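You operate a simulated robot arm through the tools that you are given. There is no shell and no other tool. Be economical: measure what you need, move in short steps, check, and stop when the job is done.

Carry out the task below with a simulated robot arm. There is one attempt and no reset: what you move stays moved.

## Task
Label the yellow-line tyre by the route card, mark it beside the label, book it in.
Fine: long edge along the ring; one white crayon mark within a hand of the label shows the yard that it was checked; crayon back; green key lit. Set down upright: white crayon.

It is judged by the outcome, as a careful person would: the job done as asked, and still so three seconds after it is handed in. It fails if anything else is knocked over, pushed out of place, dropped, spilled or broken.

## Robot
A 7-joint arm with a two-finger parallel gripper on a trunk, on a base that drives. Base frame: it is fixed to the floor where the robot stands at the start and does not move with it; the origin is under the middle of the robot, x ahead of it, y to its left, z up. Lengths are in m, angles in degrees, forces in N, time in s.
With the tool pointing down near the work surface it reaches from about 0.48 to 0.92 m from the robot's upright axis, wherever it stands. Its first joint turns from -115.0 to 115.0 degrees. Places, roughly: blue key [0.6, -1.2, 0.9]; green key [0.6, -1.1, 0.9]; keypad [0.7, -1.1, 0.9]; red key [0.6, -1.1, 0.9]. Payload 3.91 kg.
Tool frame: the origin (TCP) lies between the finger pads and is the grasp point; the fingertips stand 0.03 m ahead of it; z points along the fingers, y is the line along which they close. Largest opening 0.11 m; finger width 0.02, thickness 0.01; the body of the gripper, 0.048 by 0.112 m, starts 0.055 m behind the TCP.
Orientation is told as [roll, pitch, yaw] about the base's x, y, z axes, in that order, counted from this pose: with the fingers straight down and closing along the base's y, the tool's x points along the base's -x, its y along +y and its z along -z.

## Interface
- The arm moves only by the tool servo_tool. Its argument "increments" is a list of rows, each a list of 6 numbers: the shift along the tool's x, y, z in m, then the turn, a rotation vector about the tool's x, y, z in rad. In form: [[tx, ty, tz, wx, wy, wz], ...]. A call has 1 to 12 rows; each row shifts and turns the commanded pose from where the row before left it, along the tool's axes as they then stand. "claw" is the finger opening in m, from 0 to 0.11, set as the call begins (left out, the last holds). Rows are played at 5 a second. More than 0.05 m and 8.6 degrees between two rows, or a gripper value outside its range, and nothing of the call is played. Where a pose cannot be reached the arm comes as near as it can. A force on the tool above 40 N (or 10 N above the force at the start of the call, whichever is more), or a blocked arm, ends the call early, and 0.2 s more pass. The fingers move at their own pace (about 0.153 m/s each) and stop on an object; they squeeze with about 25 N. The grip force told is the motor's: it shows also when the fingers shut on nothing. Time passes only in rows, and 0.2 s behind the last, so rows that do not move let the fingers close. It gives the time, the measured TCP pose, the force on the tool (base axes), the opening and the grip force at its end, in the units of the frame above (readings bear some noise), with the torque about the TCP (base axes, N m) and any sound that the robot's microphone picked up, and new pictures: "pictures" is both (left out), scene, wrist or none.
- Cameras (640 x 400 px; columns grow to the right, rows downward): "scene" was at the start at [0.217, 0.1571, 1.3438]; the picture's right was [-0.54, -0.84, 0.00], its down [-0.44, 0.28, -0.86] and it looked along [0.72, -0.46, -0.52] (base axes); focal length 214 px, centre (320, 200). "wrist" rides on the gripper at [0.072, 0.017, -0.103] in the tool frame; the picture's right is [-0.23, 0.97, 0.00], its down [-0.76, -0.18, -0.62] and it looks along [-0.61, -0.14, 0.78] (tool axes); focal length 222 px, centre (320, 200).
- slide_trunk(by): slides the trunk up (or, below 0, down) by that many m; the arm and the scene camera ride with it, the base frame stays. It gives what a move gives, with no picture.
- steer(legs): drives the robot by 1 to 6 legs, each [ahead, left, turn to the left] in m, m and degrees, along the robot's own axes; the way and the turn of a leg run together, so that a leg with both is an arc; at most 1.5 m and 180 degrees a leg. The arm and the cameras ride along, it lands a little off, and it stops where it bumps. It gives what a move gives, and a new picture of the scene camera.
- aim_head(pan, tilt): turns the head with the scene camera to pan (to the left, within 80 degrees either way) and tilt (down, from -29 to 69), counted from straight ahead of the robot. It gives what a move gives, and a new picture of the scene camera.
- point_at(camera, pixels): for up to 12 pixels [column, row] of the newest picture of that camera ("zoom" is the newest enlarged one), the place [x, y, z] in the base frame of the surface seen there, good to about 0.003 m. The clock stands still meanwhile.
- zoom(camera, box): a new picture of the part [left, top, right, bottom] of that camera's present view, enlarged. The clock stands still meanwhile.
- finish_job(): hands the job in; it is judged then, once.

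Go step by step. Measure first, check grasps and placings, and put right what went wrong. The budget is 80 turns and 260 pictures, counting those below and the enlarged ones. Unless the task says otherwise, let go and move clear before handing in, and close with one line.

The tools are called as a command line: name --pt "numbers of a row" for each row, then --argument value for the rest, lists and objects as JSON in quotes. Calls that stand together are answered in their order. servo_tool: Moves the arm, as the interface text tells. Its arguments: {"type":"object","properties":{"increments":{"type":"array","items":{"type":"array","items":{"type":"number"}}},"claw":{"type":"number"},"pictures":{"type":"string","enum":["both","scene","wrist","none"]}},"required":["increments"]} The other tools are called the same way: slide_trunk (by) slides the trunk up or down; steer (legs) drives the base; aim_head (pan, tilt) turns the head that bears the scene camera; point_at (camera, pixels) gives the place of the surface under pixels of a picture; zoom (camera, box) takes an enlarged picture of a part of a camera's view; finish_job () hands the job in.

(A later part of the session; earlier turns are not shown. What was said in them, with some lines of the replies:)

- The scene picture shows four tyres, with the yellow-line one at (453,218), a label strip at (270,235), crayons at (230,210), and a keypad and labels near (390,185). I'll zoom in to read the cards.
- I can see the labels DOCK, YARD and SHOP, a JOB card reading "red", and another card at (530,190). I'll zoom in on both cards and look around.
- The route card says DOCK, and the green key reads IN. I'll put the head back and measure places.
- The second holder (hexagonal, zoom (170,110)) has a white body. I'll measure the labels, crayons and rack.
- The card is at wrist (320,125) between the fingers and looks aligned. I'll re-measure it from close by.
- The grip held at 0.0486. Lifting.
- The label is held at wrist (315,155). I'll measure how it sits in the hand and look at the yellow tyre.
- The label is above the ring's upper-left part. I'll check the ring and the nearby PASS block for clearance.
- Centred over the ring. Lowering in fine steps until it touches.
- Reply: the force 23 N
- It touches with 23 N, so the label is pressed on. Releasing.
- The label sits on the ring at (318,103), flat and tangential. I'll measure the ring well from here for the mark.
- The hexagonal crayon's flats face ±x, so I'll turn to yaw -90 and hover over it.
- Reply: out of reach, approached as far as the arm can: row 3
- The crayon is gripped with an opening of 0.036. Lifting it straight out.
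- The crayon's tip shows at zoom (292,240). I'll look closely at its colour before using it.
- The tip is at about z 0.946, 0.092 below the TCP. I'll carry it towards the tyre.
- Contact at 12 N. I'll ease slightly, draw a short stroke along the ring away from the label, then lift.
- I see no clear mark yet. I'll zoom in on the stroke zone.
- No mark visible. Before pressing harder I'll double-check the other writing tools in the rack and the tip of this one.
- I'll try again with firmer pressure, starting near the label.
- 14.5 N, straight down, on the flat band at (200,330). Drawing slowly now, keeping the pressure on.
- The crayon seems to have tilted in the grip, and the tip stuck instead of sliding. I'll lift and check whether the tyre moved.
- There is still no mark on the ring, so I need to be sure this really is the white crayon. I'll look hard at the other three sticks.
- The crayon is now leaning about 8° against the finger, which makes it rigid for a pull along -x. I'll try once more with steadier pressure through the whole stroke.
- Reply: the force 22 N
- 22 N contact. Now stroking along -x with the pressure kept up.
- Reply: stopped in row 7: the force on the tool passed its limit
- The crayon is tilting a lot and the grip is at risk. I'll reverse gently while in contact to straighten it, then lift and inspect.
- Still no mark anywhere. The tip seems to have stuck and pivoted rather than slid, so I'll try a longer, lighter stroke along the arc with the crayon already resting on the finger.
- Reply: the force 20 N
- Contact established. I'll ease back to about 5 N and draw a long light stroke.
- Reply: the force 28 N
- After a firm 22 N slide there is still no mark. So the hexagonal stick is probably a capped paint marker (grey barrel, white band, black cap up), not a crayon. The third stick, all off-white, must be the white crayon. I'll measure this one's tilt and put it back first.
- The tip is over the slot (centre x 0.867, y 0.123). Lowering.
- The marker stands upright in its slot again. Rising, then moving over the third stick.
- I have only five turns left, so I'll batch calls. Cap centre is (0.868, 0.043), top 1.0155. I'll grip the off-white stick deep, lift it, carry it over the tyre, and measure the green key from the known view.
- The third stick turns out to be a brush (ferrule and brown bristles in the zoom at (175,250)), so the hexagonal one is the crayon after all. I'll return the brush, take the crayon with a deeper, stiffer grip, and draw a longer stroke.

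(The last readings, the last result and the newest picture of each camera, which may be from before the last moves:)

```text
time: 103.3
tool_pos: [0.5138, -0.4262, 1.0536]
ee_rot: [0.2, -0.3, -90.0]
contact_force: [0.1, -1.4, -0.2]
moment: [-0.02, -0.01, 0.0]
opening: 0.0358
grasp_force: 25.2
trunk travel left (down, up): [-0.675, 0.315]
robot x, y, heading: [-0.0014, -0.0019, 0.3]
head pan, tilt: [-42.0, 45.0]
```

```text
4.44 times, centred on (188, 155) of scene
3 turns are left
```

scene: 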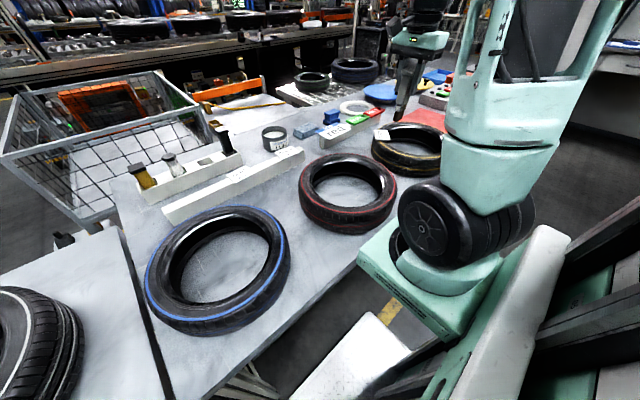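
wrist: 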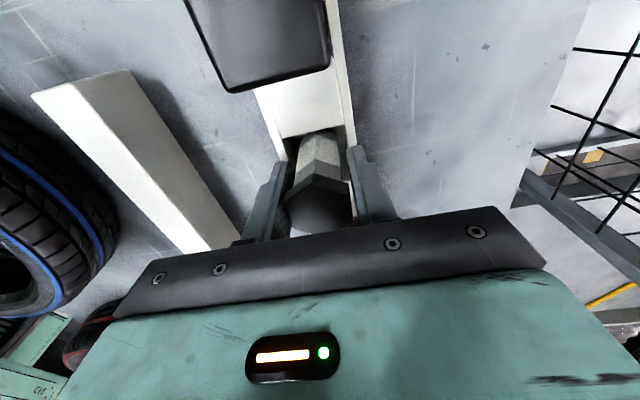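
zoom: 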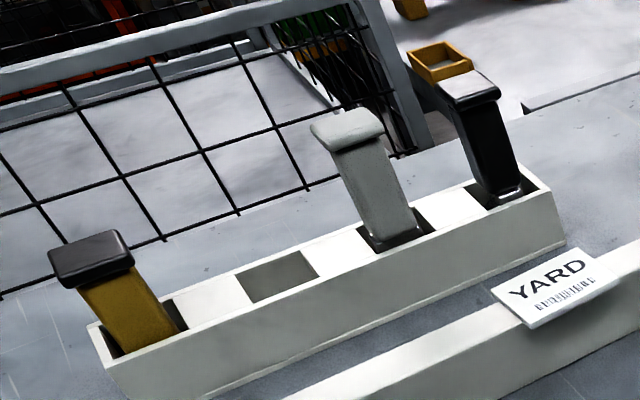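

The brush is back and the crayon is held upright and deep. Now I'll go to contact (force-guarded), draw a longer stroke with gradually easing pressure, lift, inspect, and carry the crayon back above its slot.

servo_tool --pt "0 -0.003 0.005 0 0 0" --pt "0 0 0.004 0 0 0" --pt "0 0 0.001 0 0 0" --pt "0 0 0.001 0 0 0" --pt "0 0 0.001 0 0 0" --pt "0 0 0.001 0 0 0" --pt "0 0 0.001 0 0 0" --pt "0 0 0.001 0 0 0" --pt "0 0 0.001 0 0 0" --pt "0 0 0.001 0 0 0" --pt "0 0 0.001 0 0 0" --pt "0 0 0.001 0 0 0" --pictures "none"

servo_tool --pt "0 -0.005 0 0 0 0" --pt "0 -0.005 0 0 0 0" --pt "0 -0.005 -0.0001 0 0 0" --pt "0 -0.005 -0.0002 0 0 0" --pt "0 -0.005 -0.0002 0 0 0" --pt "0 -0.005 -0.0003 0 0 0" --pt "0 -0.005 -0.0003 0 0 0" --pt "0 -0.005 -0.0003 0 0 0" --pictures "none"

zoom --camera "scene" --box '[370, 115, 434, 155]'

servo_tool --pt "0 0 -0.005 0 0 0" --pt "0 0 -0.03 0 0 0" --pt "0 0 -0.03 0 0 0" --pt "0 0 -0.03 0 0 0" --pt "0 0 0 0 0 0" --pictures "wrist"

zoom --camera "scene" --box '[370, 120, 434, 160]'

servo_tool --pt "0.0458 0.0193 0 0 0 0" --pt "0.0458 0.0193 0 0 0 0" --pt "0.0458 0.0193 0 0 0 0" --pt "0.0458 0.0193 0 0 0 0" --pt "0.0458 0.0193 0 0 0 0" --pt "0.0458 0.0193 0 0 0 0" --pt "0.0458 0.0193 0 0 0 0" --pt "0.0458 0.0193 0 0 0 0" --pt "0.0458 0.0193 0 0 0 0" --pt "0.0458 0.0193 0 0 0 0" --pt "0.0458 0.0193 0 0 0 0" --pt "0.0458 0.0193 0 0 0 0" --pictures "none"

servo_tool --pt "0 0.033 0.018 0 0 0" --pt "0 0.033 0.018 0 0 0" --pt "0 0.033 0.018 0 0 0" --pt "0 0.033 0.018 0 0 0" --pt "0 0.033 0.013 0 0 0" --pt "0 0 0 0 0 0" --pictures "wrist"

aim_head --pan -10 --tilt 40

zoom --camera "scene" --box '[276, 120, 356, 190]'

zoom --camera "wrist" --box '[272, 90, 372, 220]'

```text
time: 105.9
tool_pos: [0.5083, -0.4275, 1.034]
ee_rot: [0.3, -0.2, -90.0]
contact_force: [-2.2, 1.0, 15.7]
moment: [0.11, 0.19, -0.01]
opening: 0.036
grasp_force: 25.0
trunk travel left (down, up): [-0.675, 0.315]
robot x, y, heading: [0.0012, 0.0019, -0.2]
head pan, tilt: [-42.0, 45.0]
```

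```text
time: 107.7
tool_pos: [0.4687, -0.4274, 1.0328]
ee_rot: [0.0, -0.2, -90.1]
contact_force: [9.1, -0.2, 12.7]
moment: [-0.04, -0.71, 0.01]
opening: 0.0365
grasp_force: 25.2
trunk travel left (down, up): [-0.675, 0.315]
robot x, y, heading: [-0.0007, 0.003, -0.1]
head pan, tilt: [-42.0, 45.0]
```

```text
10.00 times, centred on (402, 135) of scene
```

zoom: 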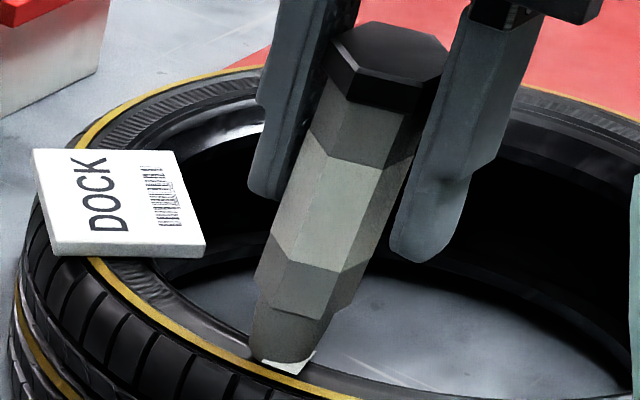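

```text
time: 108.9
tool_pos: [0.4676, -0.4253, 1.1322]
ee_rot: [0.1, -0.2, -89.9]
contact_force: [0.0, -0.1, 0.0]
moment: [0.01, 0.05, 0.0]
opening: 0.0361
grasp_force: 24.9
trunk travel left (down, up): [-0.675, 0.315]
robot x, y, heading: [-0.0029, -0.001, -0.0]
head pan, tilt: [-42.0, 45.0]
```

wrist: 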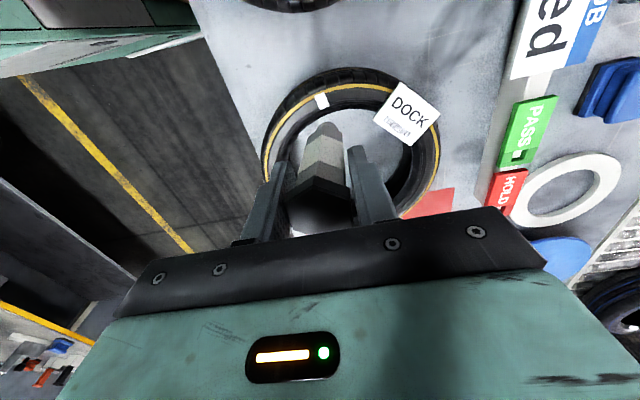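

```text
10.00 times, centred on (402, 140) of scene
```

zoom: 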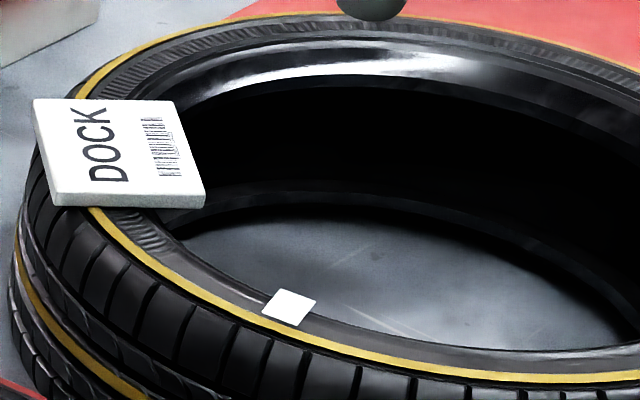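

```text
time: 111.5
tool_pos: [0.701, 0.1216, 1.129]
ee_rot: [0.3, -0.2, -90.1]
contact_force: [0.1, 0.0, -0.3]
moment: [0.03, -0.03, -0.02]
opening: 0.0363
grasp_force: 24.8
trunk travel left (down, up): [-0.675, 0.315]
robot x, y, heading: [-0.0005, 0.0042, 0.0]
head pan, tilt: [-42.0, 45.0]
```

```text
time: 112.9
tool_pos: [0.8669, 0.1251, 1.0432]
ee_rot: [0.2, -0.2, -89.9]
contact_force: [-0.3, 0.9, -0.1]
moment: [0.01, -0.03, -0.01]
opening: 0.0359
grasp_force: 24.9
trunk travel left (down, up): [-0.675, 0.315]
robot x, y, heading: [-0.0007, 0.0017, 0.2]
head pan, tilt: [-42.0, 45.0]
```

wrist: 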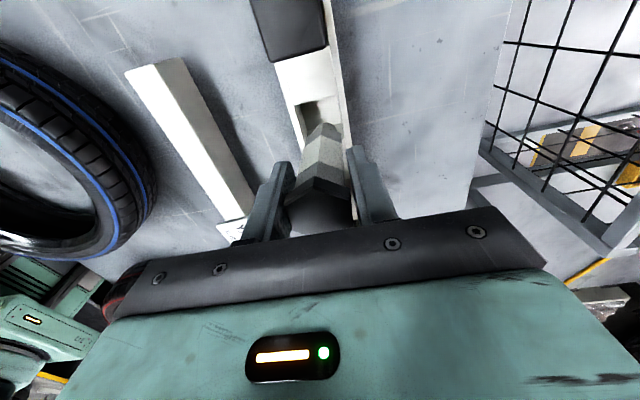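

```text
time: 113.9
tool_pos: [0.8657, 0.1251, 1.0427]
ee_rot: [0.3, -0.1, -90.0]
contact_force: [0.8, 0.4, 0.5]
moment: [0.01, -0.04, -0.01]
opening: 0.0356
grasp_force: 24.5
trunk travel left (down, up): [-0.675, 0.315]
robot x, y, heading: [0.0006, 0.0016, 0.0]
head pan, tilt: [-10.0, 40.0]
```

scene: 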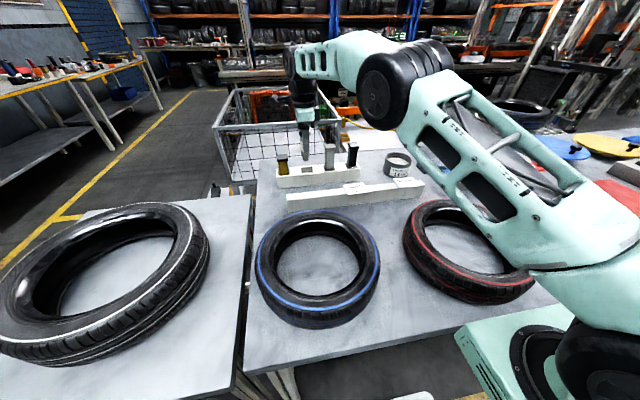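

```text
5.71 times, centred on (316, 155) of scene
```

zoom: 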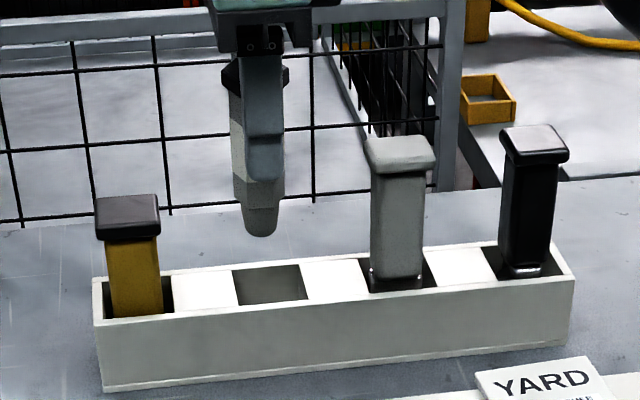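

```text
3.08 times, centred on (322, 155) of wrist
2 turns are left
```

zoom: 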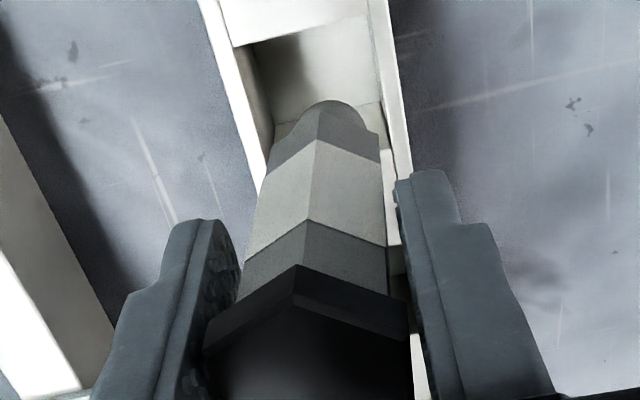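

A white mark now shows on the ring at (290,307), close to the label. Next I'll lower the crayon into its slot, release it upright, retreat, drive right and hover by the green key.

servo_tool --pt "-0.001 -0.003 0.02 0 0 0" --pt "0 0 0.02 0 0 0" --pt "0 0 0.02 0 0 0" --pt "0 0 0.01 0 0 0" --pt "0 0 0.005 0 0 0" --pt "0 0 0 0 0 0" --pictures "none"

servo_tool --pt "0 0 0 0 0 0" --pt "0 0 0 0 0 0" --pt "0 0 0 0 0 0" --claw 0.07 --pictures "none"

servo_tool --pt "0 0 -0.03 0 0 0" --pt "0 0 -0.03 0 0 0" --pt "0 -0.01 -0.03 0 0 0" --pt "0 -0.04 -0.02 0 0 0" --pt "0 -0.04 -0.02 0 0 0" --pt "0 -0.04 -0.02 0 0 0" --pt "0 -0.04 -0.01 0 0 0" --pt "0 0 0 0 0 0" --pictures "none"

zoom --camera "scene" --box '[276, 120, 356, 190]'

steer --legs '[[0, -0.55, 0]]'

servo_tool --pt "-0.048 -0.0046 0 0 0 0" --pt "-0.048 -0.0046 0 0 0 0" --pt "-0.048 -0.0046 0 0 0 0" --pt "-0.048 -0.0046 0 0 0 0" --pt "-0.048 -0.0046 0 0 0 0" --pt "-0.048 -0.0046 0 0 0 0" --pt "-0.048 -0.0046 0 0 0 0" --pt "-0.048 -0.0046 0 0 0 0" --pt "-0.048 -0.0046 0 0 0 0" --pt "-0.048 -0.0046 0 0 0 0" --pt "-0.048 -0.0046 0 0 0 0" --pt "-0.048 -0.0046 0 0 0 0" --claw 0 --pictures "none"

servo_tool --pt "-0.03 -0.004 0.02 0 0 0" --pt "0 0 0.03 0 0 0" --pt "0 0 0.03 0 0 0" --pt "0 0 0 0 0 0" --pt "0 0 0 0 0 0" --pictures "wrist"

point_at --camera "wrist" --pixels '[[250, 60], [320, 60], [390, 60], [250, 100], [290, 100], [320, 100], [360, 100], [250, 140], [290, 140], [320, 140], [360, 140], [400, 140]]'

aim_head --pan -52 --tilt 32

zoom --camera "scene" --box '[240, 130, 400, 230]'

point_at --camera "zoom" --pixels '[[160, 130], [240, 130], [320, 130], [400, 130], [480, 130], [160, 220], [240, 220], [320, 220], [400, 220], [480, 220], [320, 300], [400, 300]]'

```text
time: 115.3
tool_pos: [0.8627, 0.1206, 0.9684]
ee_rot: [0.3, -0.1, -90.0]
contact_force: [0.3, -0.4, -0.7]
moment: [-0.04, -0.01, 0.04]
opening: 0.0361
grasp_force: 25.2
trunk travel left (down, up): [-0.675, 0.315]
robot x, y, heading: [0.0008, 0.0012, -0.1]
head pan, tilt: [-10.0, 40.0]
```

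```text
time: 116.1
tool_pos: [0.8633, 0.1207, 0.9693]
ee_rot: [0.1, -0.2, -90.0]
contact_force: [0.1, 0.4, 0.1]
moment: [0.04, 0.0, 0.01]
opening: 0.0697
grasp_force: 0.1
trunk travel left (down, up): [-0.675, 0.315]
robot x, y, heading: [0.006, -0.0016, -0.0]
head pan, tilt: [-10.0, 40.0]
```

```text
time: 117.9
tool_pos: [0.691, 0.1211, 1.1295]
ee_rot: [0.2, -0.1, -89.9]
contact_force: [-0.4, -0.4, -0.2]
moment: [0.04, 0.01, 0.0]
opening: 0.0701
grasp_force: 0.0
trunk travel left (down, up): [-0.675, 0.315]
robot x, y, heading: [-0.0025, 0.001, -0.2]
head pan, tilt: [-10.0, 40.0]
```

```text
5.71 times, centred on (316, 155) of scene
```

zoom: 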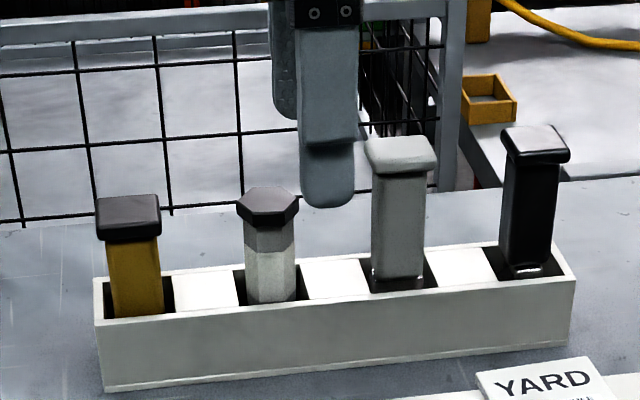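

```text
time: 121.0
tool_pos: [0.6905, -0.421, 1.1295]
ee_rot: [0.3, -0.3, -90.1]
contact_force: [-0.6, -0.2, -0.8]
moment: [-0.05, -0.01, 0.0]
opening: 0.0699
grasp_force: 0.0
trunk travel left (down, up): [-0.675, 0.315]
robot x, y, heading: [-0.0021, -0.5394, -0.3]
head pan, tilt: [-10.0, 40.0]
```

scene: 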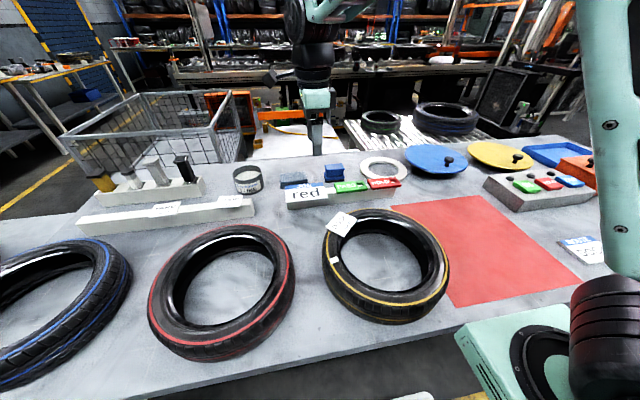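

```text
time: 123.6
tool_pos: [0.6334, -0.9942, 1.1309]
ee_rot: [0.2, -0.2, -90.1]
contact_force: [0.5, 1.2, 0.5]
moment: [-0.05, 0.0, 0.01]
opening: 0.0001
grasp_force: 24.5
trunk travel left (down, up): [-0.675, 0.315]
robot x, y, heading: [-0.0017, -0.5395, -0.3]
head pan, tilt: [-10.0, 40.0]
```

```text
time: 124.8
tool_pos: [0.6297, -1.0275, 1.0481]
ee_rot: [0.2, -0.2, -90.2]
contact_force: [-0.2, -0.1, 1.3]
moment: [-0.01, -0.01, 0.02]
opening: 0.0
grasp_force: 25.1
trunk travel left (down, up): [-0.675, 0.315]
robot x, y, heading: [0.0005, -0.5383, -0.1]
head pan, tilt: [-10.0, 40.0]
```

wrist: 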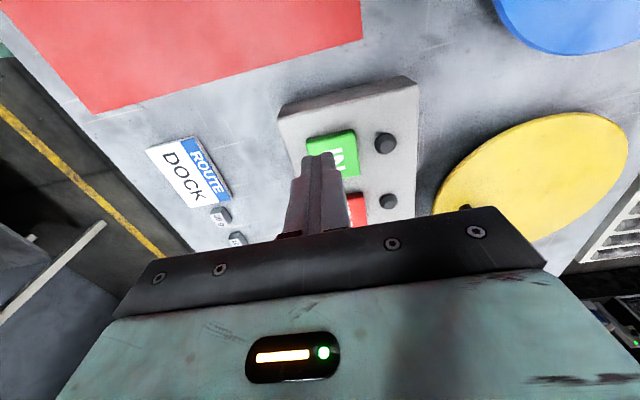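

```text
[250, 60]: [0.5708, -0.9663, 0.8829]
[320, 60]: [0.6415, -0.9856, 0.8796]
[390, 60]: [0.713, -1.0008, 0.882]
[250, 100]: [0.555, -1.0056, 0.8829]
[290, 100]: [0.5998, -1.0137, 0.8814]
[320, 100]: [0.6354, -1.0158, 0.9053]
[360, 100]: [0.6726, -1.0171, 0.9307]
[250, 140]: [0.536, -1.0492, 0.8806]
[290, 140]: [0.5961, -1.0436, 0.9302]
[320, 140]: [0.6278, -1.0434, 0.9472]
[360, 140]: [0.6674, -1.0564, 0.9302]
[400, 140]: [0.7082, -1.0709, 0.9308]
```

```text
time: 125.9
tool_pos: [0.6304, -1.0283, 1.0471]
ee_rot: [0.4, -0.2, -90.1]
contact_force: [0.2, -0.3, -0.6]
moment: [-0.03, -0.01, 0.02]
opening: 0.0
grasp_force: 24.7
trunk travel left (down, up): [-0.675, 0.315]
robot x, y, heading: [-0.0004, -0.537, -0.3]
head pan, tilt: [-52.0, 32.0]
```

scene: 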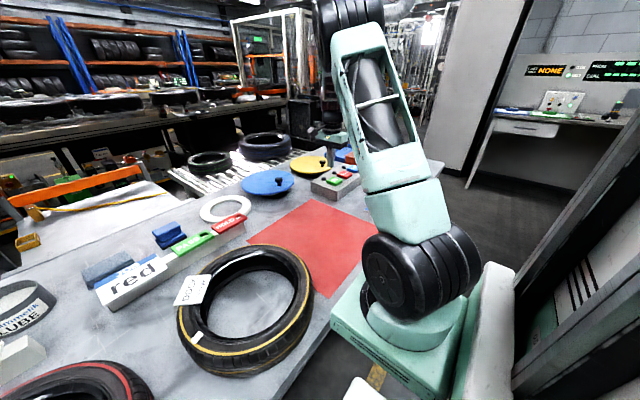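

```text
4.00 times, centred on (320, 180) of scene
```

zoom: 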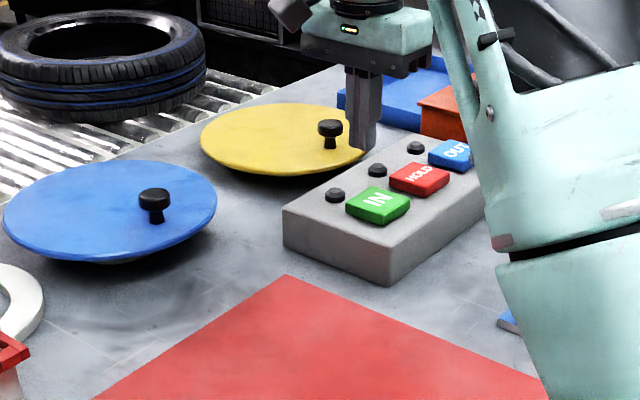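

```text
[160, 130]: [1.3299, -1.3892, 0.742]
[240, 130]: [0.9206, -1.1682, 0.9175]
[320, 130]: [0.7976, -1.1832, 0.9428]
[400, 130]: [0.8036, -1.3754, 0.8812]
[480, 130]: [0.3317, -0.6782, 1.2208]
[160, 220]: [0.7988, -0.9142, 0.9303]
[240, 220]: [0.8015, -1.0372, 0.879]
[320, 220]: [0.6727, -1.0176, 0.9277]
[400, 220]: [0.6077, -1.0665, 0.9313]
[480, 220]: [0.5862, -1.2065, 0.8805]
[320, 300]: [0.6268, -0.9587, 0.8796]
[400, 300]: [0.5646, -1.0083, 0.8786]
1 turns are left
```

The crayon is back upright, the label and mark are in place, and the IN key is centred at about (0.636, -1.054, 0.947) with the closed fingers just beside it. I'll press it under the force guard, lift clear, and hand in.

servo_tool --pt "-0.026 0.006 0.01 0 0 0" --pt "0 0 0.025 0 0 0" --pt "0 0 0.025 0 0 0" --pt "0 0 0 0 0 0" --claw 0 --pictures "none"

servo_tool --pt "0 0 0.003 0 0 0" --pt "0 0 0.003 0 0 0" --pt "0 0 0.003 0 0 0" --pt "0 0 0.002 0 0 0" --pt "0 0 0.002 0 0 0" --pt "0 0 0.002 0 0 0" --pt "0 0 0.002 0 0 0" --pt "0 0 0.002 0 0 0" --pt "0 0 0.002 0 0 0" --pt "0 0 0 0 0 0" --pictures "none"

servo_tool --pt "0 0 -0.02 0 0 0" --pt "0 0 -0.04 0 0 0" --pt "0 0 -0.04 0 0 0" --pt "0 0 -0.03 0 0 0" --pt "0 0 0 0 0 0" --pictures "wrist"

finish_job

```text
time: 126.9
tool_pos: [0.6339, -1.051, 0.9889]
ee_rot: [0.2, -0.2, -90.2]
contact_force: [0.3, 0.5, 0.0]
moment: [0.02, -0.01, 0.0]
opening: 0.0
grasp_force: 25.2
trunk travel left (down, up): [-0.675, 0.315]
robot x, y, heading: [0.0009, -0.5406, -0.2]
head pan, tilt: [-52.0, 32.0]
```

```text
time: 129.1
tool_pos: [0.6367, -1.0525, 0.9698]
ee_rot: [0.3, -0.3, -90.2]
contact_force: [-0.5, -1.1, 3.1]
moment: [0.0, 0.02, 0.0]
opening: 0.0
grasp_force: 24.9
trunk travel left (down, up): [-0.675, 0.315]
robot x, y, heading: [0.0006, -0.5394, -0.2]
head pan, tilt: [-52.0, 32.0]
heard: click
```

```text
time: 130.3
tool_pos: [0.6391, -1.0506, 1.1003]
ee_rot: [0.2, -0.3, -90.2]
contact_force: [1.1, -0.5, -0.4]
moment: [-0.03, 0.02, -0.01]
opening: 0.0001
grasp_force: 25.2
trunk travel left (down, up): [-0.675, 0.315]
robot x, y, heading: [-0.0005, -0.5404, -0.2]
head pan, tilt: [-52.0, 32.0]
```

wrist: 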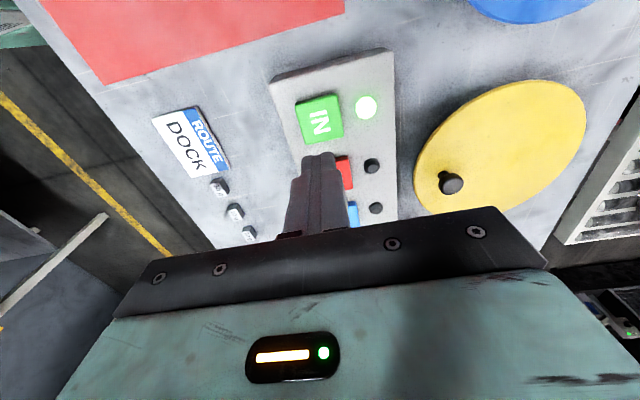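

```text
The job is handed in.
```

The yellow-line tyre has the DOCK label, long edge along the ring, with one white crayon mark beside it; the crayon is back upright in its slot, and the green IN key clicked and its lamp is lit.
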